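You operate a simulated robot arm through the tools that you are given. There is no shell and no other tool.

The job below is to be done with a simulated robot arm. You get a single attempt, and the scene is never put back.

Task
Pack the blue valve: the ring its card names, then the brass ring, each tamped down.
Fine: use the steel sleeve and stand it back; turn the ring's joint a quarter turn or more from the joint below. Set down upright: steel sleeve.

It is judged by the outcome, as a careful person would: the job done as asked, and still so three seconds after it is handed in. It fails if anything else is knocked over, pushed out of place, dropped, spilled or broken.

Robot
A 7-joint arm with a two-finger parallel gripper, fixed in place. Base frame: the origin is on the floor under the middle of its stand, x ahead of it, y to its left, z up; the work surface is at about z = 850. Units: mm, rad, N and s.
It reaches about 1372 mm from its shoulder. Its first joint turns from -2.601 to 2.601 rad. Payload 3.43 kg.
The TCP is the grasp point between the finger pads, 30 mm short of the fingertips. In the tool frame z runs along the fingers and y along their closing line. The gripper opens to 94 mm. The fingers are 28 mm wide and 10 mm thick; the gripper's body (50 by 96 mm) begins 55 mm behind the TCP.
Orientation is told as [roll, pitch, yaw] about the base's x, y, z axes, in that order, counted from this pose: with the fingers straight down and closing along the base's y, the tool's x points along the base's -x, its y along +y and its z along -z.

Tools
- The arm moves only by the tool play_rows. Its arguments are lists of equal length, an entry for each row: "gripper": the opening, from 0 (shut) to 1 (fully open); "dp": the shift along the tool's x, y, z in mm, a list of three; "angular": the turn, a rotation vector about the tool's x, y, z in degrees, a list of three. In form: {"gripper": [gripper, ...], "dp": [[dx, dy, dz], ...], "angular": [[ax, ay, az], ...]}. A call has 1 to 20 rows; each row shifts and turns the commanded pose from where the row before left it, along the tool's axes as they then stand. A row lasts 0.2 s, in which the tool goes at most 50 mm and 0.15 rad; a call with a longer step from one row to the next is refused whole, and so is a gripper value outside its range. A pose out of reach is approached as far as the arm can. The call stops where the force on the tool passes 40 N (or 10 N more than at its start, if that is more) or the arm is blocked; 0.2 s more then pass. Each finger travels about 45 mm/s and halts on what it meets, pressing with about 40 N; the grip force reading is that of the motor and also rises with nothing between the fingers. The clock runs only during rows and for 0.2 s after the last one: add rows that do not move to give the fingers time. It gives the time, the measured TCP pose, the force on the tool (base axes), the opening and the grip force at its end, in the units of the frame above (readings bear some noise), with the torque about the TCP (base axes, N m) and any sound that the robot's microphone picked up, and new pictures: "show" is both (left out), scene, wrist or none.
- Cameras (640 x 400 px; columns grow to the right, rows downward): "scene" is fixed at [50.1, 649.1, 1448.4]; the picture's right is [0.30, -0.95, 0.00], its down [-0.49, -0.15, -0.86] and it looks along [0.82, 0.26, -0.51] (base axes); focal length 328 px, centre (320, 200). "wrist" rides on the gripper at [76, 14, -103] in the tool frame; the picture's right is [-0.18, 0.98, 0.00], its down [-0.75, -0.14, -0.64] and it looks along [-0.63, -0.12, 0.77] (tool axes); focal length 243 px, centre (320, 200). There is no depth. A picture from a camera that has moved, and an enlarged one, comes with that camera's place and axes in the base frame and with its lens.
- close_up(camera, box): a new picture of the part [left, top, right, bottom] of that camera's present view, enlarged. It takes no simulated time.
- finish_job(): hands the job in; it is judged then, once.

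Nothing tells you positions but the pictures and the camera data. Unless the task says otherwise, let go and move clear before handing in.

The tools are called after "Call:" as a command line: name --argument value ..., lists and objects as JSON in quotes. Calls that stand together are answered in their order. play_rows: Moves the arm, as the interface text tells. Its arguments: {"type":"object","properties":{"gripper":{"type":"array"},"dp":{"type":"array"},"angular":{"type":"array"},"show":{"type":"string","enum":["both","scene","wrist","none"]}},"required":["gripper","dp","angular"]} The other tools are called the same way: close_up (camera, box) takes an enlarged picture of a part of a camera's view; finish_job () hands the job in.

At the start:

```text
clock: 0.0
tool_pos: [434.2, 886.8, 1257.6]
tool_rot: [0.002, -0.002, 0.0]
wrist_force: [-0.3, -0.3, 0.2]
torque: [0.02, 0.01, 0.02]
grip_width: 94.4
grasp_force: 0.1
```

scene: 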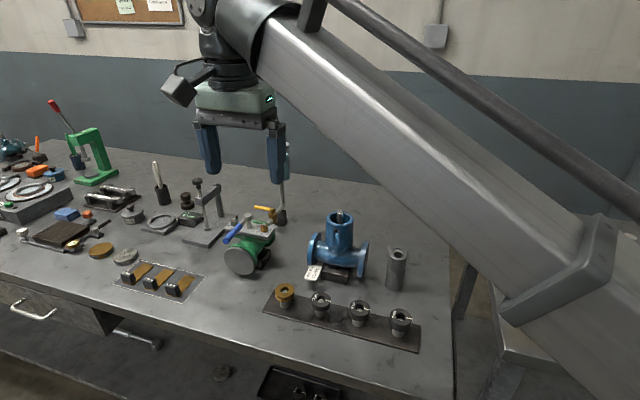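
wrist: 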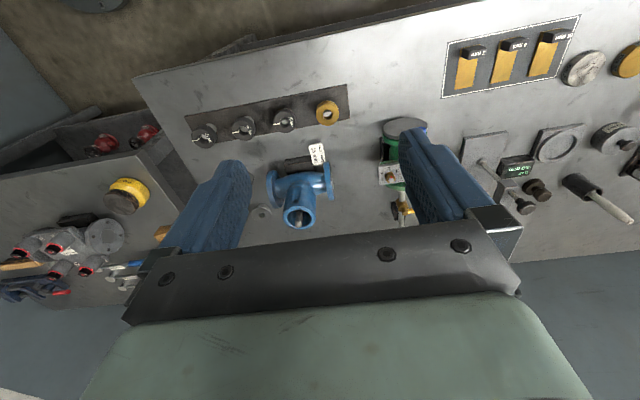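

I see a blue valve with a card, a tray with one brass ring and three other rings, and a steel sleeve beside it. I'll look closer at the card, the rings and the sleeve before moving.

Call:
close_up --camera "scene" --box '[250, 200, 430, 360]'

Call:
close_up --camera "scene" --box '[295, 255, 335, 285]'

Call:
close_up --camera "wrist" --box '[180, 80, 360, 230]'

Call:
close_up --camera "wrist" --box '[300, 135, 335, 170]'

Call:
close_up --camera "scene" --box '[100, 240, 220, 310]'

```text
2.50 times, centred on (340, 280) of scene
camera zoom: at [50.1, 649.1, 1448.4], right [0.3, -0.95, 0.0], down [-0.49, -0.15, -0.86], along [0.82, 0.26, -0.51], focal length 820 px, centre (270, 0)
```

zoom: 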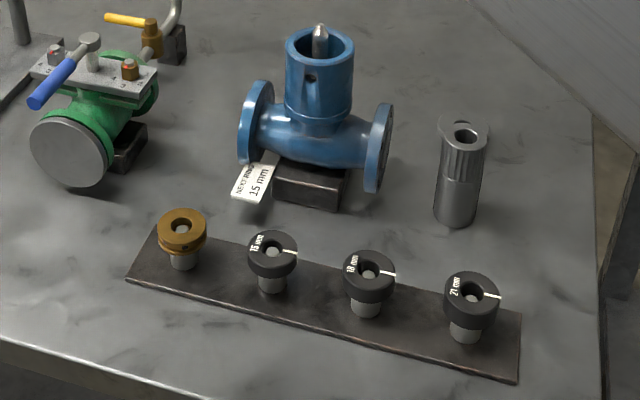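

```text
13.33 times, centred on (315, 270) of scene
camera zoom: at [50.1, 649.1, 1448.4], right [0.3, -0.95, 0.0], down [-0.49, -0.15, -0.86], along [0.82, 0.26, -0.51], focal length 4371 px, centre (387, -733)
```

zoom: 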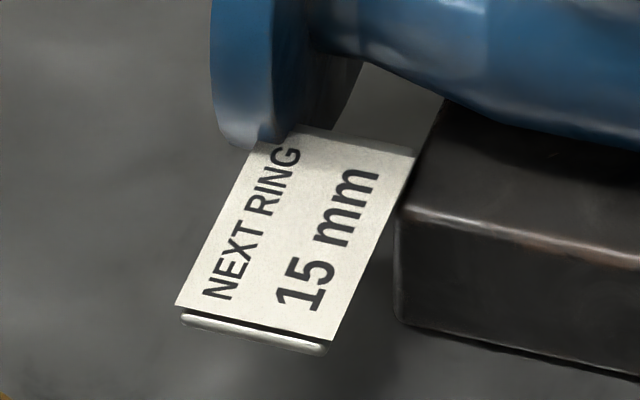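

```text
2.67 times, centred on (270, 155) of wrist
camera zoom: at [357.6, 901.9, 1360.0], right [0.18, 0.98, 0.0], down [0.75, -0.14, 0.64], along [0.63, -0.12, -0.77], focal length 647 px, centre (453, 320)
```

zoom: 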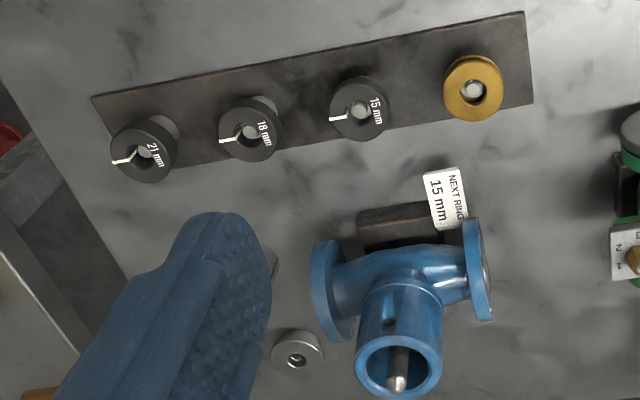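

```text
11.43 times, centred on (318, 152) of wrist
camera zoom: at [357.6, 901.9, 1360.0], right [0.18, 0.98, 0.0], down [0.75, -0.14, 0.64], along [0.63, -0.12, -0.77], focal length 2773 px, centre (349, 743)
```

zoom: 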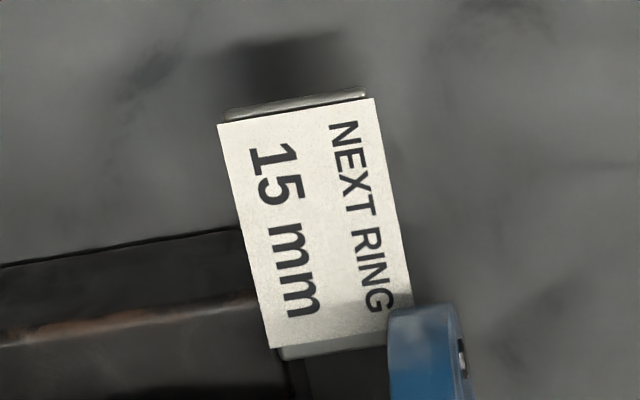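

```text
5.33 times, centred on (160, 275) of scene
camera zoom: at [50.1, 649.1, 1448.4], right [0.3, -0.95, 0.0], down [-0.49, -0.15, -0.86], along [0.82, 0.26, -0.51], focal length 1748 px, centre (1173, -200)
```

zoom: 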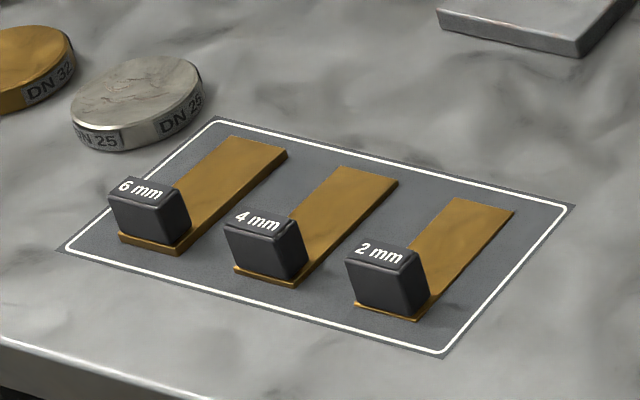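

The card says 15 mm, and the third ring from the right in the scene view carries that label. I'm checking the sleeve and the bore more closely before moving.

Call:
close_up --camera "scene" --box '[370, 235, 430, 300]'

Call:
close_up --camera "scene" --box '[300, 200, 380, 290]'

Call:
close_up --camera "scene" --box '[260, 270, 430, 360]'

Call:
close_up --camera "wrist" --box '[250, 150, 350, 240]'

```text
6.15 times, centred on (400, 268) of scene
camera zoom: at [50.1, 649.1, 1448.4], right [0.3, -0.95, 0.0], down [-0.49, -0.15, -0.86], along [0.82, 0.26, -0.51], focal length 2017 px, centre (-172, -215)
```

zoom: 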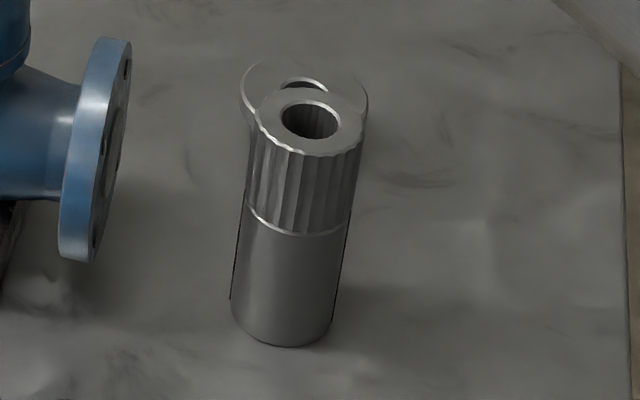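

```text
4.44 times, centred on (340, 245) of scene
camera zoom: at [50.1, 649.1, 1448.4], right [0.3, -0.95, 0.0], down [-0.49, -0.15, -0.86], along [0.82, 0.26, -0.51], focal length 1457 px, centre (231, 0)
```

zoom: 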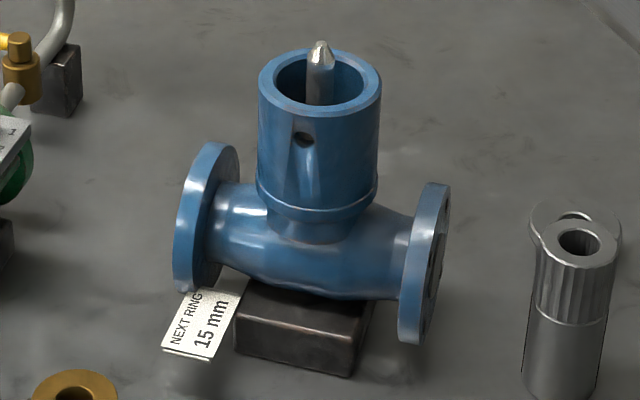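

```text
3.76 times, centred on (345, 315) of scene
camera zoom: at [50.1, 649.1, 1448.4], right [0.3, -0.95, 0.0], down [-0.49, -0.15, -0.86], along [0.82, 0.26, -0.51], focal length 1234 px, centre (226, -233)
```

zoom: 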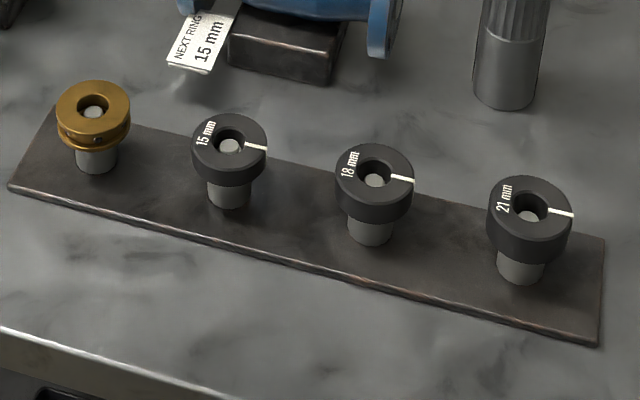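

```text
4.44 times, centred on (300, 195) of wrist
camera zoom: at [357.6, 901.9, 1360.0], right [0.18, 0.98, 0.0], down [0.75, -0.14, 0.64], along [0.63, -0.12, -0.77], focal length 1078 px, centre (409, 222)
```

zoom: 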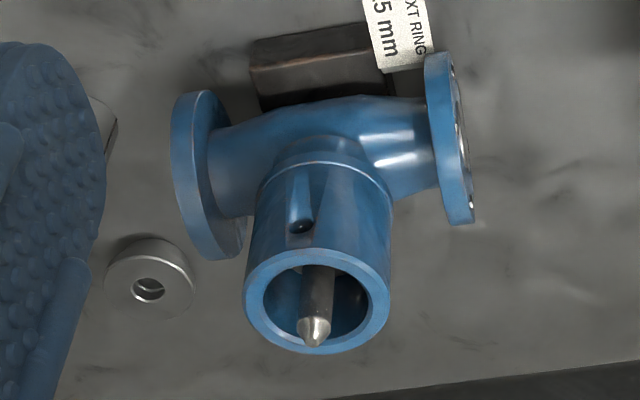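

The valve bore is at about (678, 799) with its rim near z 1017 and the stem tip near z 1032. The tray rings lie along x≈522 and the sleeve is near (673, 652). Next I'll move above the valve and tilt the wrist camera to look down the bore and find the joint of the ring below.

Call:
play_rows --gripper '[1, 1, 1, 1, 1, 1, 1, 1, 1, 1]' --dp '[[-35, -12, 19], [-35, -12, 19], [-35, -12, 19], [-35, -12, 19], [-35, -12, 19], [-30, -11, 20], [0, 0, 0], [0, 0, 0], [0, 0, 0], [0, 0, 0]]' --angular '[[0, 0, 0], [0, 0, 0], [0, 0, 0], [0, 0, 0], [0, 0, 0], [0, 0, 0], [0, 8.3, 0], [0, 8.3, 0], [0, 8.3, 0], [0, 0, 0]]'

```text
clock: 2.2
tool_pos: [632.7, 839.1, 1097.2]
tool_rot: [0.062, 0.402, 0.0]
wrist_force: [0.4, 0.1, -0.1]
torque: [0.03, 0.01, 0.02]
grip_width: 94.0
grasp_force: 0.1
out of reach, approached as far as the arm can: row 8, 9
camera wrist: at [603.4, 846.3, 1222.5], right [0.19, 0.98, -0.02], down [0.94, -0.18, 0.29], along [0.28, -0.07, -0.96], focal length 243 px, centre (320, 200)
```

scene: 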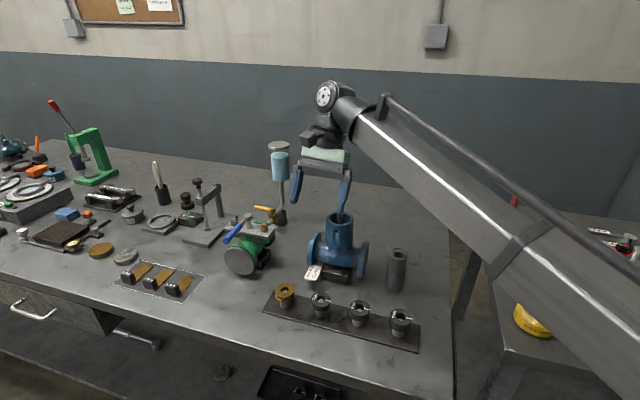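
wrist: 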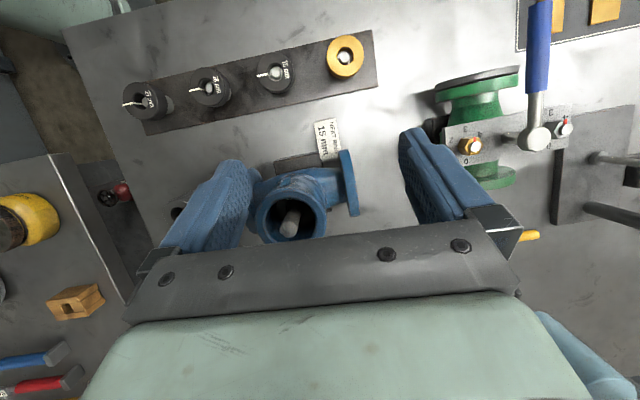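

The arm reached its limit with this tilt, but the bore is partly visible. I'm zooming in on it.

Call:
close_up --camera "wrist" --box '[240, 150, 370, 245]'

Call:
close_up --camera "wrist" --box '[265, 190, 325, 245]'

Call:
close_up --camera "wrist" --box '[110, 20, 380, 150]'

```text
4.21 times, centred on (305, 198) of wrist
camera zoom: at [603.4, 846.3, 1222.5], right [0.19, 0.98, -0.02], down [0.94, -0.18, 0.29], along [0.28, -0.07, -0.96], focal length 1022 px, centre (383, 210)
```

zoom: 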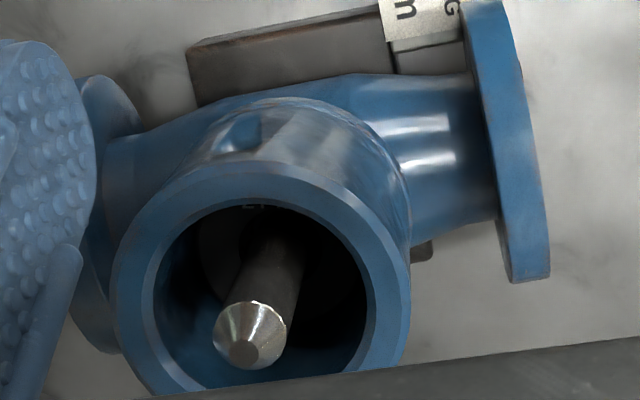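

```text
7.27 times, centred on (295, 218) of wrist
camera zoom: at [603.4, 846.3, 1222.5], right [0.19, 0.98, -0.02], down [0.94, -0.18, 0.29], along [0.28, -0.07, -0.96], focal length 1764 px, centre (502, 73)
```

zoom: 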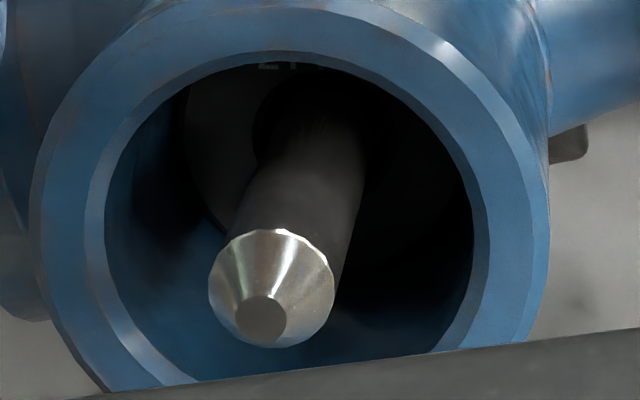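

```text
2.37 times, centred on (245, 85) of wrist
camera zoom: at [603.4, 846.3, 1222.5], right [0.19, 0.98, -0.02], down [0.94, -0.18, 0.29], along [0.28, -0.07, -0.96], focal length 575 px, centre (498, 473)
```

zoom: 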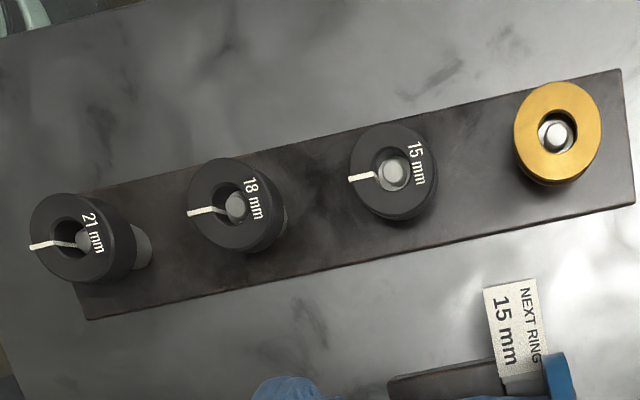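

I can see a packing ring deep in the bore with its "21" label on the near (−x) side, but its joint is hidden. I'll undo the tilt and yaw so the camera can sit directly above the bore.

Call:
play_rows --gripper '[1, 1, 1, 1]' --dp '[[0, 0, 0], [0, 0, 0], [0, 0, 0], [0, 0, -20]]' --angular '[[0, -8.3, 0], [0, -8.3, 0], [0, -8.3, 0], [0, 0, 0]]' --show "none"

```text
clock: 3.2
tool_pos: [632.8, 837.6, 1116.5]
tool_rot: [0.056, -0.036, -0.027]
wrist_force: [-0.6, 0.8, 0.4]
torque: [-0.02, 0.0, -0.01]
grip_width: 93.9
grasp_force: 0.1
```

The commanded pose now matches the reached pose, with a small residual tilt. I'll level it, yaw by −90° and go over the bore so it shows in the upper part of the wrist view.

Call:
play_rows --gripper '[1, 1, 1, 1, 1, 1, 1, 1, 1, 1, 1, 1, 1, 1, 1, 1]' --dp '[[0, 0, -20], [-13, -25, -5], [-13, -25, -5], [-13, -24, -4], [0, 0, 0], [0, 0, 0], [0, 0, 0], [0, 0, 0], [0, 0, 0], [0, 0, 0], [0, 0, 0], [0, 0, 0], [0, 0, 0], [0, 0, 0], [0, 0, 0], [0, 0, 0]]' --angular '[[3.2, 2.06, 0], [0, 0, 0], [0, 0, 0], [0, 0, 0], [0, 0, 8.05], [0, 0, 8.05], [0, 0, 8.05], [0, 0, 8.05], [0, 0, 8.05], [0, 0, 8.05], [0, 0, 8.05], [0, 0, 8.05], [0, 0, 8.05], [0, 0, 8.05], [0, 0, 8.05], [0, 0, 0]]'

```text
clock: 6.6
tool_pos: [669.1, 762.1, 1149.9]
tool_rot: [-0.001, -0.001, -1.574]
wrist_force: [0.1, -0.5, 0.4]
torque: [0.03, -0.02, -0.03]
grip_width: 94.3
grasp_force: 0.0
camera wrist: at [684.3, 837.6, 1253.2], right [0.98, -0.19, 0.0], down [-0.14, -0.75, 0.64], along [-0.12, -0.63, -0.77], focal length 243 px, centre (320, 200)
```

scene: 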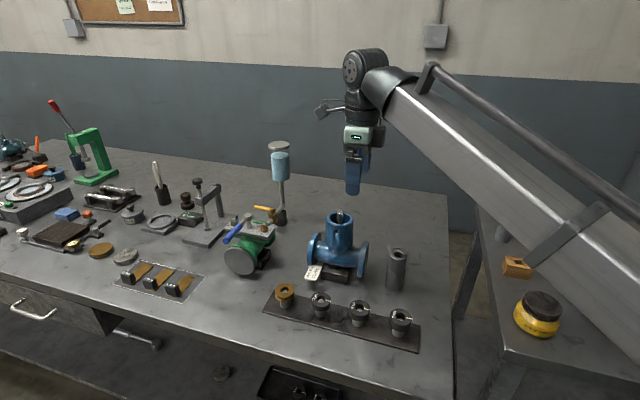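
wrist: 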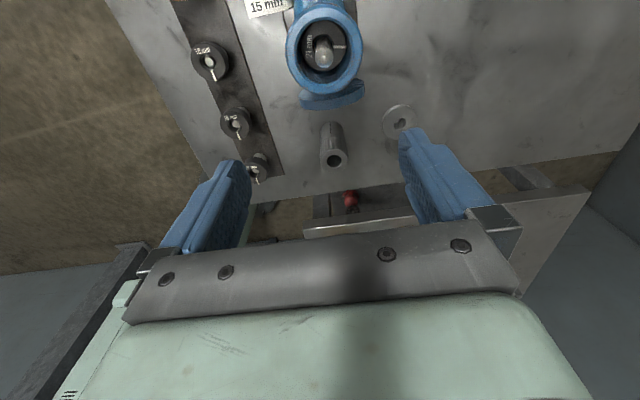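

Call:
close_up --camera "wrist" --box '[275, 0, 375, 100]'

Call:
close_up --camera "wrist" --box '[295, 15, 355, 80]'

Call:
close_up --camera "wrist" --box '[290, 90, 430, 190]'

```text
4.00 times, centred on (325, 50) of wrist
camera zoom: at [684.3, 837.6, 1253.2], right [0.98, -0.19, 0.0], down [-0.14, -0.75, 0.64], along [-0.12, -0.63, -0.77], focal length 970 px, centre (300, 800)
```

zoom: 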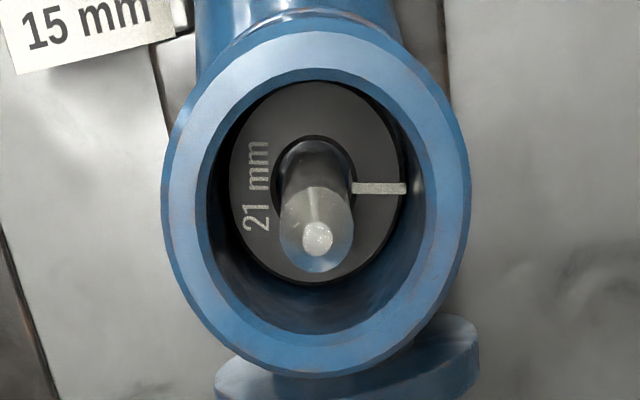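

```text
6.15 times, centred on (325, 48) of wrist
camera zoom: at [684.3, 837.6, 1253.2], right [0.98, -0.19, 0.0], down [-0.14, -0.75, 0.64], along [-0.12, -0.63, -0.77], focal length 1493 px, centre (289, 1138)
```

zoom: 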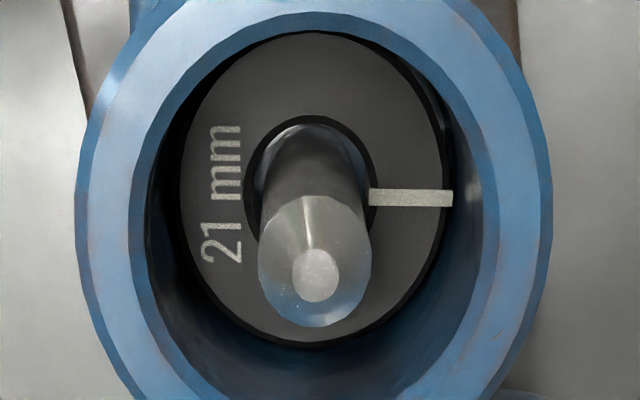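

```text
4.00 times, centred on (360, 140) of wrist
camera zoom: at [684.3, 837.6, 1253.2], right [0.98, -0.19, 0.0], down [-0.14, -0.75, 0.64], along [-0.12, -0.63, -0.77], focal length 970 px, centre (160, 440)
```

zoom: 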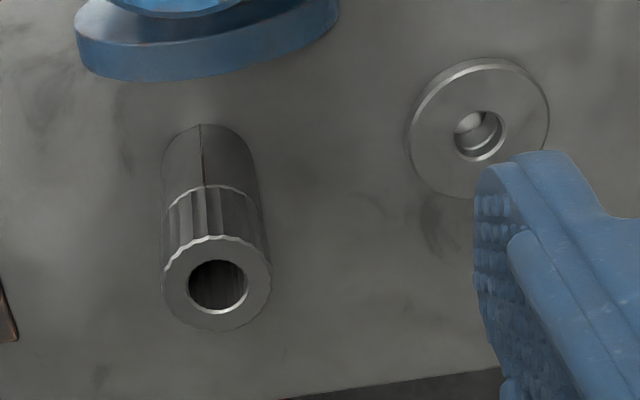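

The lower ring (21 mm) is visible and its joint points to azimuth about −13° (roughly +x). The 15 mm ring's joint on the tray points to −y, so turning it about −90° before placing puts it nearly opposite. Now I'll bring the open gripper around the stem tip to pin down the bore position.

Call:
play_rows --gripper '[1, 1, 1, 1, 1]' --dp '[[19, 6, 0], [18.7, 5.6, 0], [0, 0, 40], [0, 0, 40], [0, 0, 0]]' --angular '[[0, 0, 0], [0, 0, 0], [0, 0, 0], [0, 0, 0], [0, 0, 0]]'

```text
clock: 7.8
tool_pos: [677.9, 799.1, 1070.3]
tool_rot: [-0.001, -0.001, -1.571]
wrist_force: [-0.5, -0.2, -0.1]
torque: [0.02, 0.03, -0.04]
grip_width: 94.2
grasp_force: 0.0
camera wrist: at [693.3, 875.0, 1173.5], right [0.98, -0.18, 0.0], down [-0.14, -0.75, 0.64], along [-0.12, -0.63, -0.77], focal length 243 px, centre (320, 200)
```

scene: 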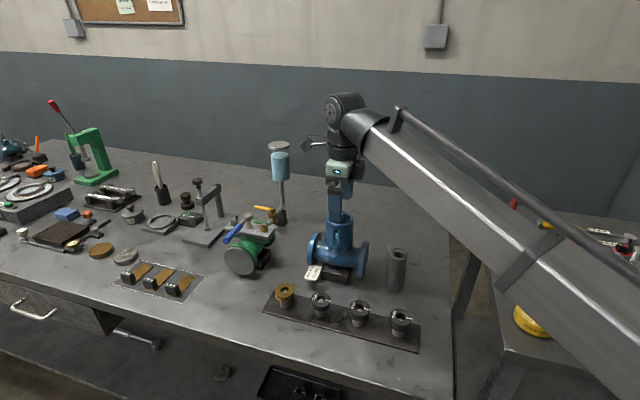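
wrist: 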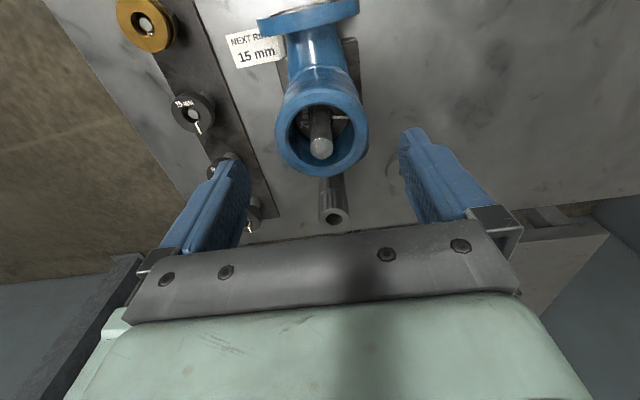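

Call:
close_up --camera "wrist" --box '[270, 70, 380, 185]'

Call:
close_up --camera "wrist" --box '[295, 120, 350, 175]'

```text
3.48 times, centred on (325, 128) of wrist
camera zoom: at [693.3, 875.0, 1173.5], right [0.98, -0.18, 0.0], down [-0.14, -0.75, 0.64], along [-0.12, -0.63, -0.77], focal length 844 px, centre (303, 452)
```

zoom: 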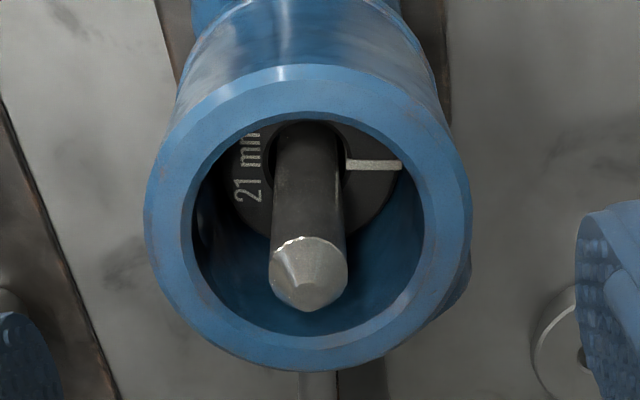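

```text
7.27 times, centred on (322, 148) of wrist
camera zoom: at [693.3, 875.0, 1173.5], right [0.98, -0.18, 0.0], down [-0.14, -0.75, 0.64], along [-0.12, -0.63, -0.77], focal length 1764 px, centre (302, 582)
```

zoom: 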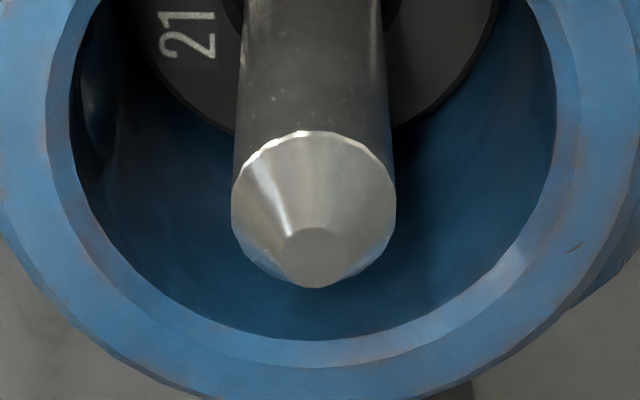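

The bore axis comes out near (681, 800) with the rim near z 1018 and the stem tip near z 1040. Next I'll go over the 15 mm ring on the tray and yaw to +45°, so that a later turn of about −95° sets the joint correctly.

Call:
play_rows --gripper '[1, 1, 1, 1, 1, 1, 1, 1, 1, 1, 1, 1, 1, 1, 1, 1, 1, 1, 1, 1]' --dp '[[0, 0, -50], [0, -49, 0], [0, -49, 0], [0, -49, 0], [0, 0, 0], [0, 0, 0], [0, 0, 0], [0, 0, 0], [0, 0, 0], [0, 0, 0], [0, 0, 0], [0, 0, 0], [0, 0, 0], [0, 0, 0], [0, 0, 0], [0, 0, 0], [0, 0, 0], [0, 0, 0], [0, 0, 0], [0, 0, 0]]' --angular '[[0, 0, 0], [0, 0, 0], [0, 0, 0], [0, 0, 0], [0, 0, -8.44], [0, 0, -8.44], [0, 0, -8.44], [0, 0, -8.44], [0, 0, -8.44], [0, 0, -8.44], [0, 0, -8.44], [0, 0, -8.44], [0, 0, -8.44], [0, 0, -8.44], [0, 0, -8.44], [0, 0, -8.44], [0, 0, -8.44], [0, 0, -8.44], [0, 0, -8.44], [0, 0, -8.44]]'

```text
clock: 12.0
tool_pos: [533.7, 799.2, 1120.7]
tool_rot: [0.002, 0.003, 0.789]
wrist_force: [-0.7, -0.3, -0.5]
torque: [-0.01, -0.06, -0.03]
grip_width: 93.8
grasp_force: 0.0
camera wrist: at [470.2, 754.9, 1223.4], right [-0.57, 0.82, 0.0], down [0.63, 0.44, 0.64], along [0.53, 0.36, -0.77], focal length 243 px, centre (320, 200)
```

scene: 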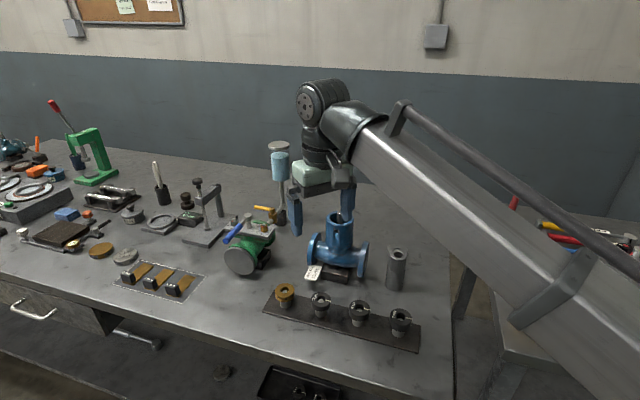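
wrist: 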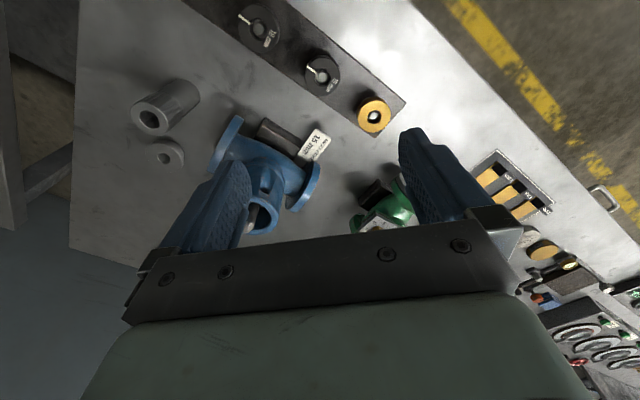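

Call:
close_up --camera "wrist" --box '[220, 0, 420, 140]'

Call:
close_up --camera "wrist" --box '[290, 40, 355, 105]'

Call:
close_up --camera "wrist" --box '[340, 80, 410, 145]'

```text
2.86 times, centred on (320, 70) of wrist
camera zoom: at [470.2, 754.9, 1223.4], right [-0.57, 0.82, 0.0], down [0.63, 0.44, 0.64], along [0.53, 0.36, -0.77], focal length 693 px, centre (320, 571)
```

zoom: 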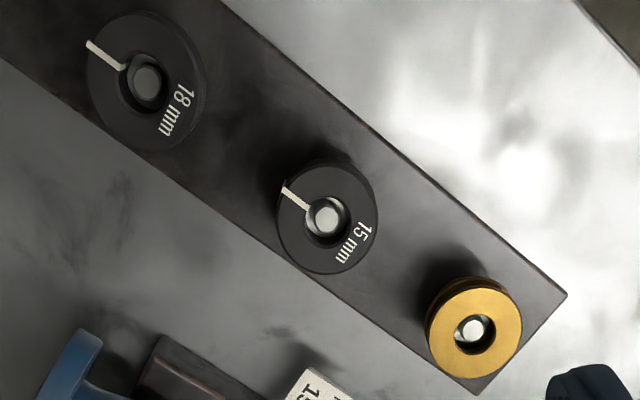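

```text
6.15 times, centred on (322, 72) of wrist
camera zoom: at [470.2, 754.9, 1223.4], right [-0.57, 0.82, 0.0], down [0.63, 0.44, 0.64], along [0.53, 0.36, -0.77], focal length 1493 px, centre (305, 985)
```

zoom: 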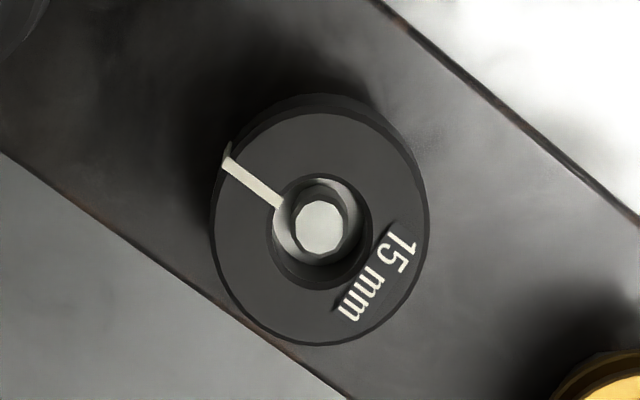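

```text
6.15 times, centred on (375, 112) of wrist
camera zoom: at [470.2, 754.9, 1223.4], right [-0.57, 0.82, 0.0], down [0.63, 0.44, 0.64], along [0.53, 0.36, -0.77], focal length 1493 px, centre (-18, 738)
```

zoom: 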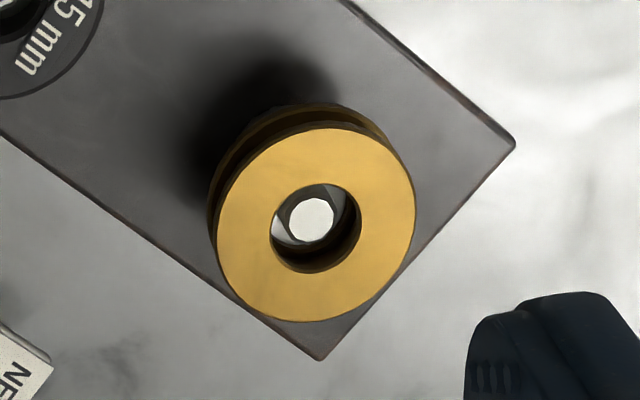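

The 15 mm ring's top is near (531, 800, 898) with its joint pointing exactly −y. I'll descend to about 17 mm above it and check the alignment again.

Call:
play_rows --gripper '[0.9, 0.8, 0.75, 0.75, 0.75, 0.75]' --dp '[[0.8, 3, 45], [0, 0, 45], [0, 0, 45], [0, 0, 40], [0, 0, 0], [0, 0, 0]]' --angular '[[0, 0, 0], [0, 0, 0], [0, 0, 0], [0, 0, 0], [0, 0, 0], [0, 0, 0]]'

```text
clock: 13.4
tool_pos: [531.4, 799.3, 944.9]
tool_rot: [0.003, 0.003, 0.786]
wrist_force: [-1.0, 0.3, -0.6]
torque: [0.01, 0.0, -0.02]
grip_width: 70.4
grasp_force: 0.0
camera wrist: at [468.0, 755.4, 1047.9], right [-0.57, 0.82, 0.0], down [0.63, 0.43, 0.64], along [0.53, 0.36, -0.77], focal length 243 px, centre (320, 200)
```

scene: 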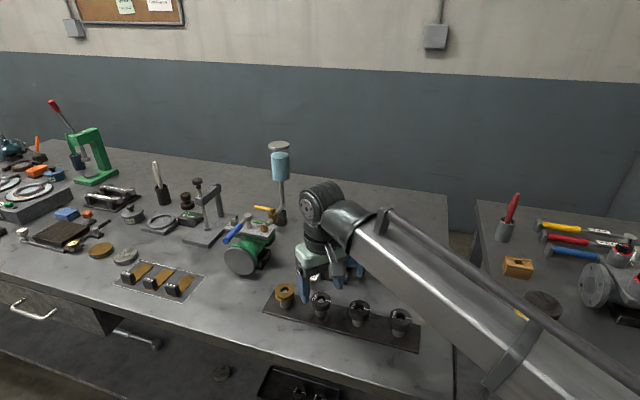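
wrist: 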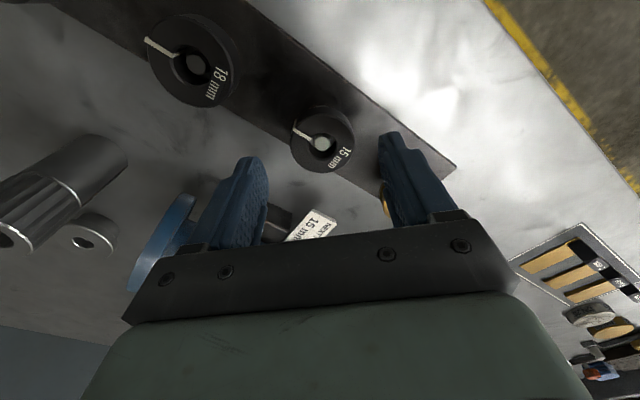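

Call:
close_up --camera "wrist" --box '[230, 90, 430, 220]'

Call:
close_up --camera "wrist" --box '[285, 100, 365, 180]'

Call:
close_up --camera "scene" --box '[280, 240, 380, 330]'

```text
3.08 times, centred on (330, 155) of wrist
camera zoom: at [468.0, 755.4, 1047.9], right [-0.57, 0.82, 0.0], down [0.63, 0.43, 0.64], along [0.53, 0.36, -0.77], focal length 746 px, centre (289, 338)
```

zoom: 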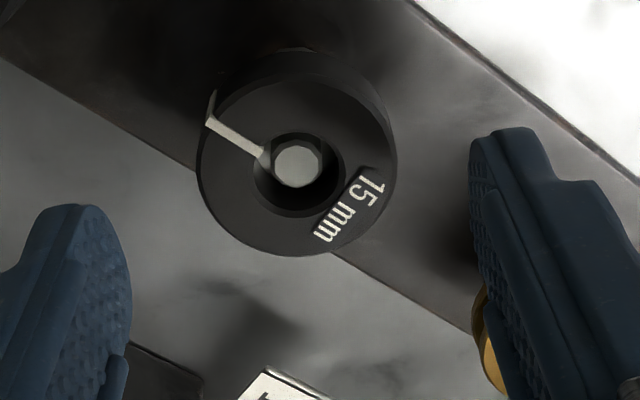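

```text
5.00 times, centred on (325, 140) of wrist
camera zoom: at [468.0, 755.4, 1047.9], right [-0.57, 0.82, 0.0], down [0.63, 0.43, 0.64], along [0.53, 0.36, -0.77], focal length 1213 px, centre (295, 500)
```

zoom: 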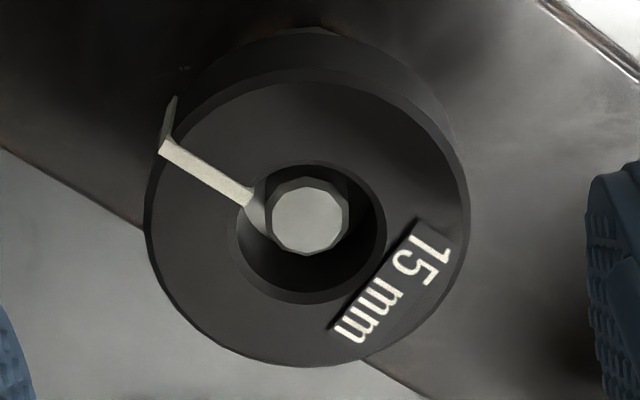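

```text
4.44 times, centred on (330, 285) of scene
camera zoom: at [50.1, 649.1, 1448.4], right [0.3, -0.95, 0.0], down [-0.49, -0.15, -0.86], along [0.82, 0.26, -0.51], focal length 1457 px, centre (276, -178)
```

zoom: 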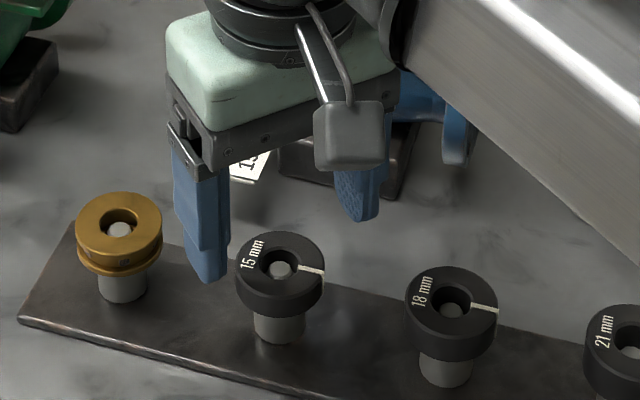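

I'm checking that the gripper's own midline matches the calculated TCP in the picture, by looking at both fingertips.

Call:
close_up --camera "wrist" --box '[200, 120, 300, 250]'

Call:
close_up --camera "wrist" --box '[360, 120, 460, 250]'

```text
3.08 times, centred on (250, 185) of wrist
camera zoom: at [468.0, 755.4, 1047.9], right [-0.57, 0.82, 0.0], down [0.63, 0.43, 0.64], along [0.53, 0.36, -0.77], focal length 746 px, centre (535, 246)
```

zoom: 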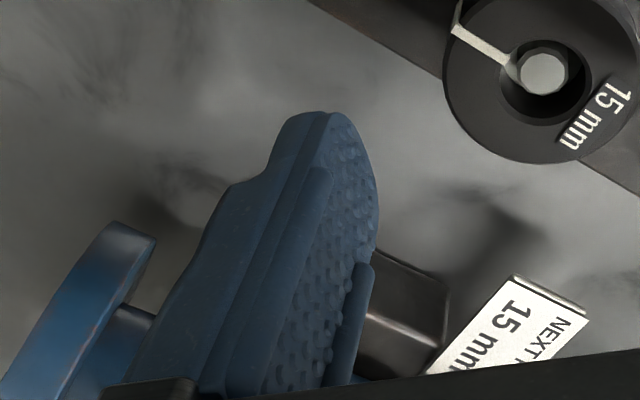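

```text
3.08 times, centred on (410, 185) of wrist
camera zoom: at [468.0, 755.4, 1047.9], right [-0.57, 0.82, 0.0], down [0.63, 0.43, 0.64], along [0.53, 0.36, -0.77], focal length 746 px, centre (43, 246)
```

zoom: 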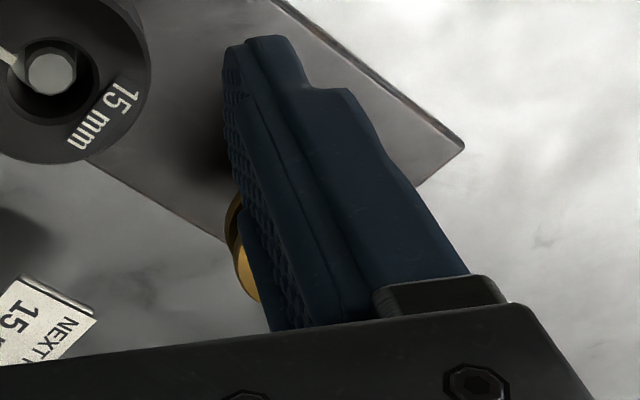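

The ring centre sits about 1.7 mm toward tool y and 0.6 mm toward tool x from the TCP. I'll correct that, descend to grip the top 8 mm of the ring, and close.

Call:
play_rows --gripper '[0.7, 0.7, 0.65, 0.65]' --dp '[[0.6, 1.7, 0], [0, 0, 11], [0, 0, 10], [0, 0, 0]]' --angular '[[0, 0, 0], [0, 0, 0], [0, 0, 0], [0, 0, 0]]'

```text
clock: 14.4
tool_pos: [528.5, 800.7, 923.9]
tool_rot: [0.002, 0.003, 0.788]
wrist_force: [0.0, -0.6, -0.9]
torque: [0.01, 0.01, -0.01]
grip_width: 61.2
grasp_force: 0.1
camera wrist: at [465.3, 757.4, 1027.1], right [-0.57, 0.82, 0.0], down [0.63, 0.43, 0.64], along [0.53, 0.36, -0.77], focal length 243 px, centre (320, 200)
```

scene: 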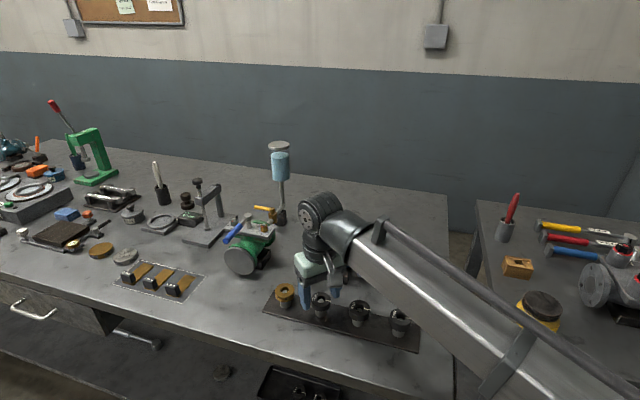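
wrist: 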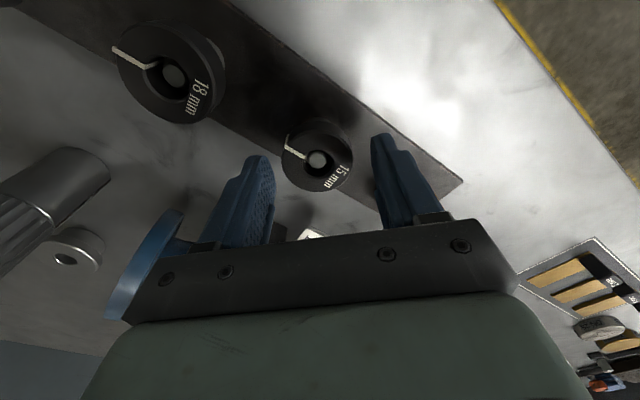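

Call:
close_up --camera "wrist" --box '[230, 100, 430, 230]'

Call:
close_up --camera "scene" --box '[280, 250, 370, 330]'

Call:
close_up --camera "wrist" --box '[280, 110, 360, 200]'

```text
3.08 times, centred on (330, 165) of wrist
camera zoom: at [465.3, 757.4, 1027.1], right [-0.57, 0.82, 0.0], down [0.63, 0.43, 0.64], along [0.53, 0.36, -0.77], focal length 746 px, centre (289, 308)
```

zoom: 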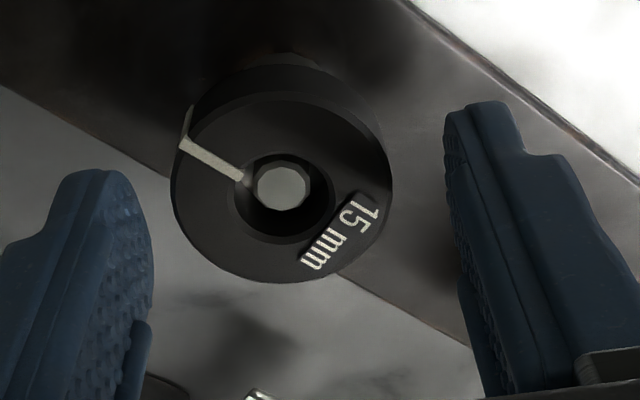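

```text
5.00 times, centred on (325, 290) of scene
camera zoom: at [50.1, 649.1, 1448.4], right [0.3, -0.95, 0.0], down [-0.49, -0.15, -0.86], along [0.82, 0.26, -0.51], focal length 1639 px, centre (295, -250)
```

zoom: 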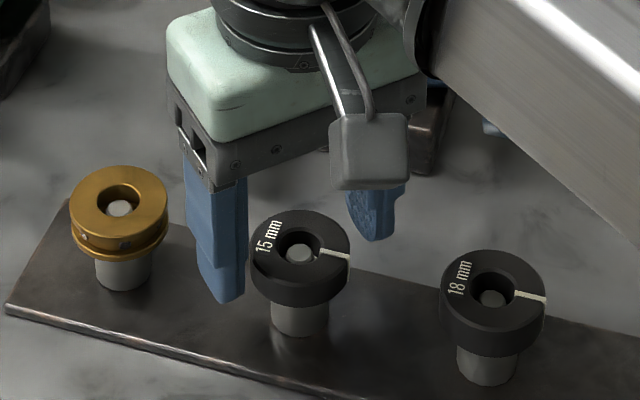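

```text
4.44 times, centred on (320, 155) of wrist
camera zoom: at [465.3, 757.4, 1027.1], right [-0.57, 0.82, 0.0], down [0.63, 0.43, 0.64], along [0.53, 0.36, -0.77], focal length 1078 px, centre (320, 400)
```

zoom: 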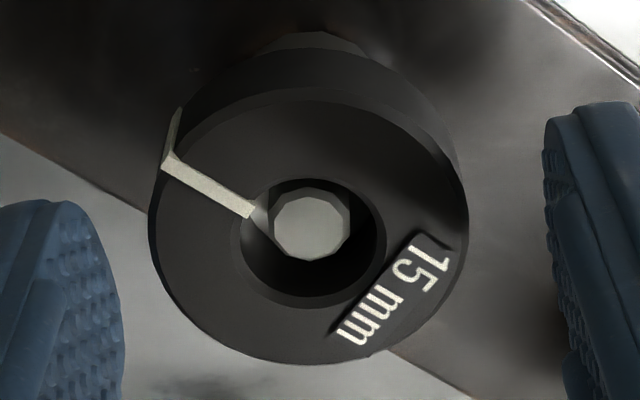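

Call:
play_rows --gripper '[0.65, 0.65, 0.65]' --dp '[[0, 0, 0], [0, 0, 0], [0, 0, 0]]' --angular '[[0, 0, 0], [0, 0, 0], [0, 0, 0]]' --show "wrist"

Call:
close_up --camera "wrist" --box '[280, 110, 360, 200]'

```text
clock: 15.2
tool_pos: [529.2, 801.8, 923.6]
tool_rot: [0.001, 0.002, 0.787]
wrist_force: [0.1, -0.5, -0.2]
torque: [0.01, -0.01, -0.01]
grip_width: 60.9
grasp_force: 0.1
camera wrist: at [465.3, 757.4, 1027.1], right [-0.57, 0.82, 0.0], down [0.63, 0.43, 0.64], along [0.53, 0.36, -0.77], focal length 243 px, centre (320, 200)
```

wrist: 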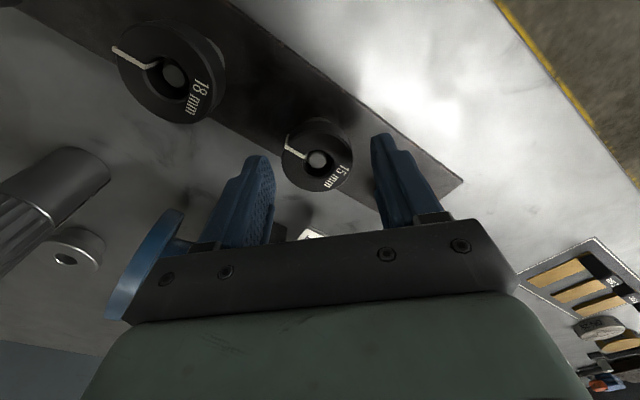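

```text
4.44 times, centred on (320, 155) of wrist
camera zoom: at [465.3, 757.4, 1027.1], right [-0.57, 0.82, 0.0], down [0.63, 0.43, 0.64], along [0.53, 0.36, -0.77], focal length 1078 px, centre (320, 400)
```

zoom: 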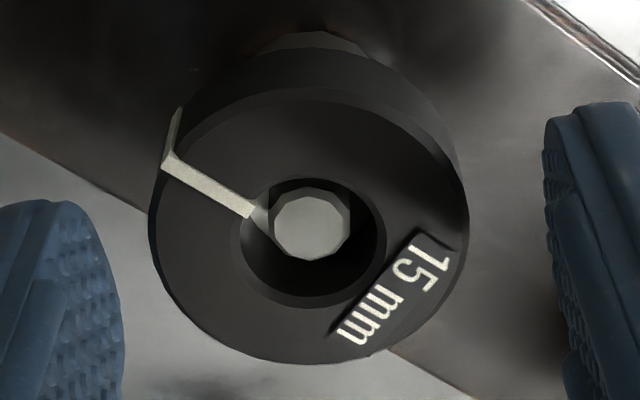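

The camera pose shows the ring centre now about 1.7 mm to the other side in tool y, so I'll back off by that much and close on the ring.

Call:
play_rows --gripper '[0.65, 0.6, 0.5, 0.4, 0.35, 0.35, 0.35]' --dp '[[0.2, -1.6, 0], [0, 0, 0], [0, 0, 0], [0, 0, 0], [0, 0, 0], [0, 0, 0], [0, 0, 0]]' --angular '[[0, 0, 0], [0, 0, 0], [0, 0, 0], [0, 0, 0], [0, 0, 0], [0, 0, 0], [0, 0, 0]]' --show "wrist"

Call:
close_up --camera "wrist" --box '[270, 100, 370, 200]'

Call:
close_up --camera "scene" --box '[280, 250, 370, 330]'

```text
clock: 16.8
tool_pos: [531.2, 799.6, 923.6]
tool_rot: [0.001, 0.001, 0.788]
wrist_force: [-0.1, -1.0, 0.2]
torque: [0.01, -0.01, 0.0]
grip_width: 42.6
grasp_force: 39.9
camera wrist: at [466.5, 756.0, 1027.5], right [-0.57, 0.82, 0.0], down [0.63, 0.43, 0.64], along [0.53, 0.36, -0.77], focal length 243 px, centre (320, 200)
```

wrist: 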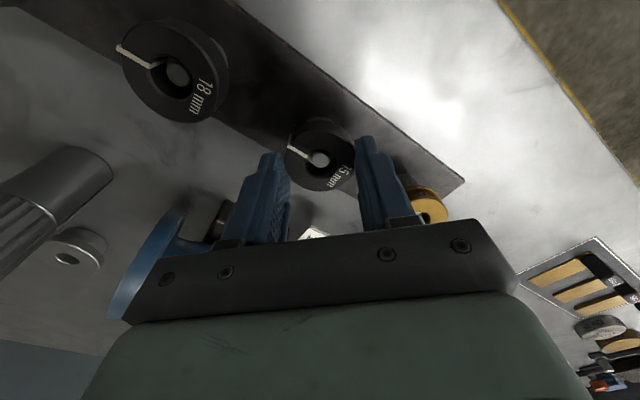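

```text
4.00 times, centred on (320, 150) of wrist
camera zoom: at [466.5, 756.0, 1027.5], right [-0.57, 0.82, 0.0], down [0.63, 0.43, 0.64], along [0.53, 0.36, -0.77], focal length 970 px, centre (320, 400)
```

zoom: 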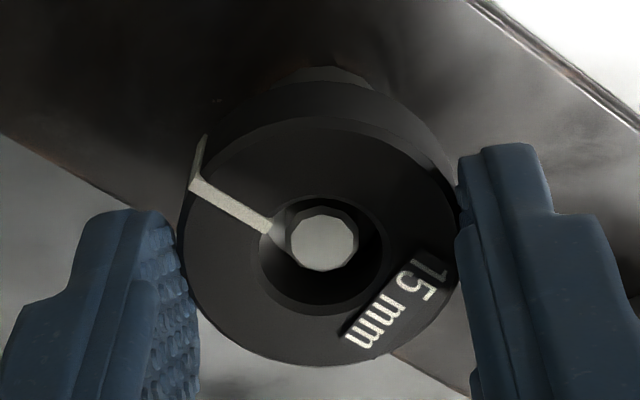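

```text
5.00 times, centred on (325, 290) of scene
camera zoom: at [50.1, 649.1, 1448.4], right [0.3, -0.95, 0.0], down [-0.49, -0.15, -0.86], along [0.82, 0.26, -0.51], focal length 1639 px, centre (295, -250)
```

zoom: 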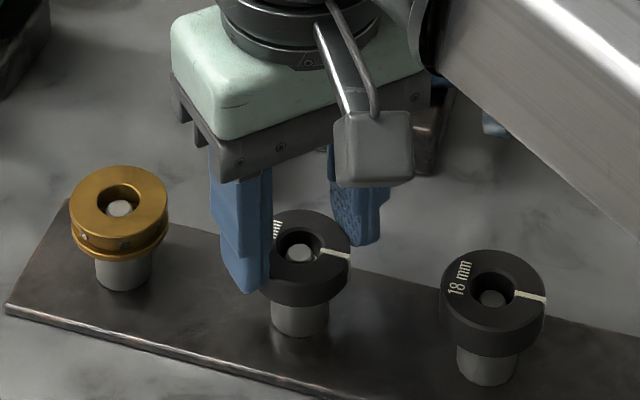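

The ring is held at 42.6 mm width with full grip force. I'll lift it straight up off its peg and turn it by −103° about the vertical.

Call:
play_rows --gripper '[0.35, 0.35, 0.35, 0.35, 0.35, 0.35, 0.35, 0.35, 0.35, 0.35, 0.35, 0.35, 0.35, 0.35, 0.35, 0.35, 0.35, 0.35, 0.35, 0.35]' --dp '[[0, 0, -15], [0, 0, -30], [0, 0, -49], [0, 0, -49], [0, 0, -49], [0, 0, 0], [0, 0, 0], [0, 0, 0], [0, 0, 0], [0, 0, 0], [0, 0, 0], [0, 0, 0], [0, 0, 0], [0, 0, 0], [0, 0, 0], [0, 0, 0], [0, 0, 0], [0, 0, 0], [0, 0, 0], [0, 0, 0]]' --angular '[[0, 0, 0], [0, 0, 0], [0, 0, 0], [0, 0, 0], [0, 0, 0], [0, 0, 7.9], [0, 0, 7.9], [0, 0, 7.9], [0, 0, 7.9], [0, 0, 7.9], [0, 0, 7.9], [0, 0, 7.9], [0, 0, 7.9], [0, 0, 7.9], [0, 0, 7.9], [0, 0, 8], [0, 0, 8], [0, 0, 8], [0, 0, 0], [0, 0, 0]]'

Call:
close_up --camera "wrist" --box '[260, 90, 380, 210]'

```text
clock: 21.0
tool_pos: [530.7, 799.4, 1117.7]
tool_rot: [-0.002, -0.001, -1.012]
wrist_force: [0.0, -0.5, 0.1]
torque: [0.01, -0.02, 0.01]
grip_width: 32.9
grasp_force: 0.0
camera wrist: at [503.1, 871.6, 1219.7], right [0.93, 0.37, 0.0], down [0.28, -0.71, 0.64], along [0.23, -0.6, -0.77], focal length 243 px, centre (320, 200)
```

scene: 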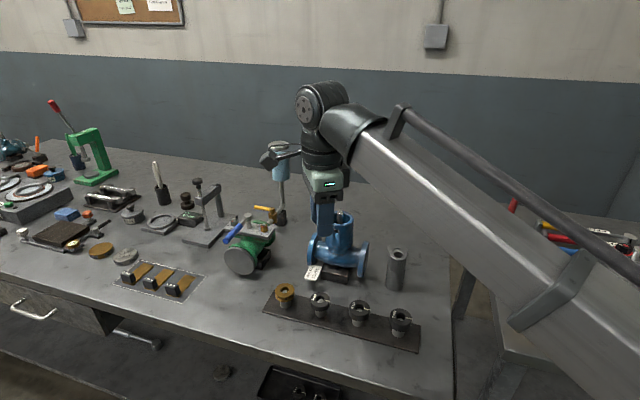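
wrist: 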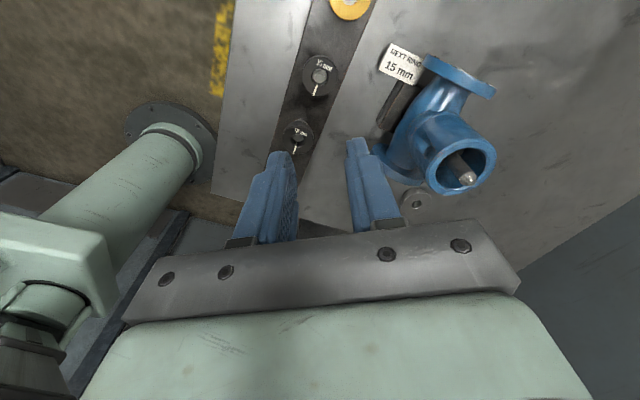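

```text
3.33 times, centred on (320, 150) of wrist
camera zoom: at [503.1, 871.6, 1219.7], right [0.93, 0.37, 0.0], down [0.28, -0.71, 0.64], along [0.23, -0.6, -0.77], focal length 809 px, centre (320, 367)
```

zoom: 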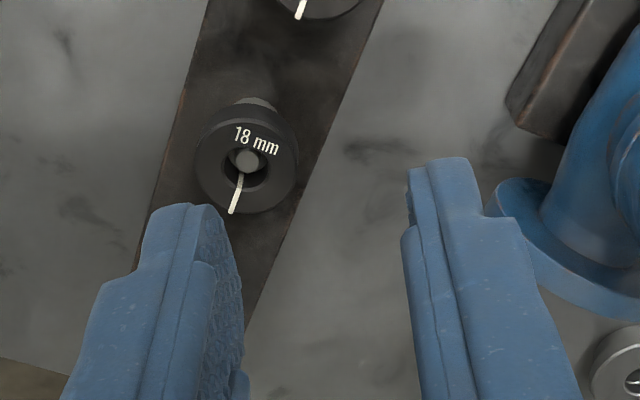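

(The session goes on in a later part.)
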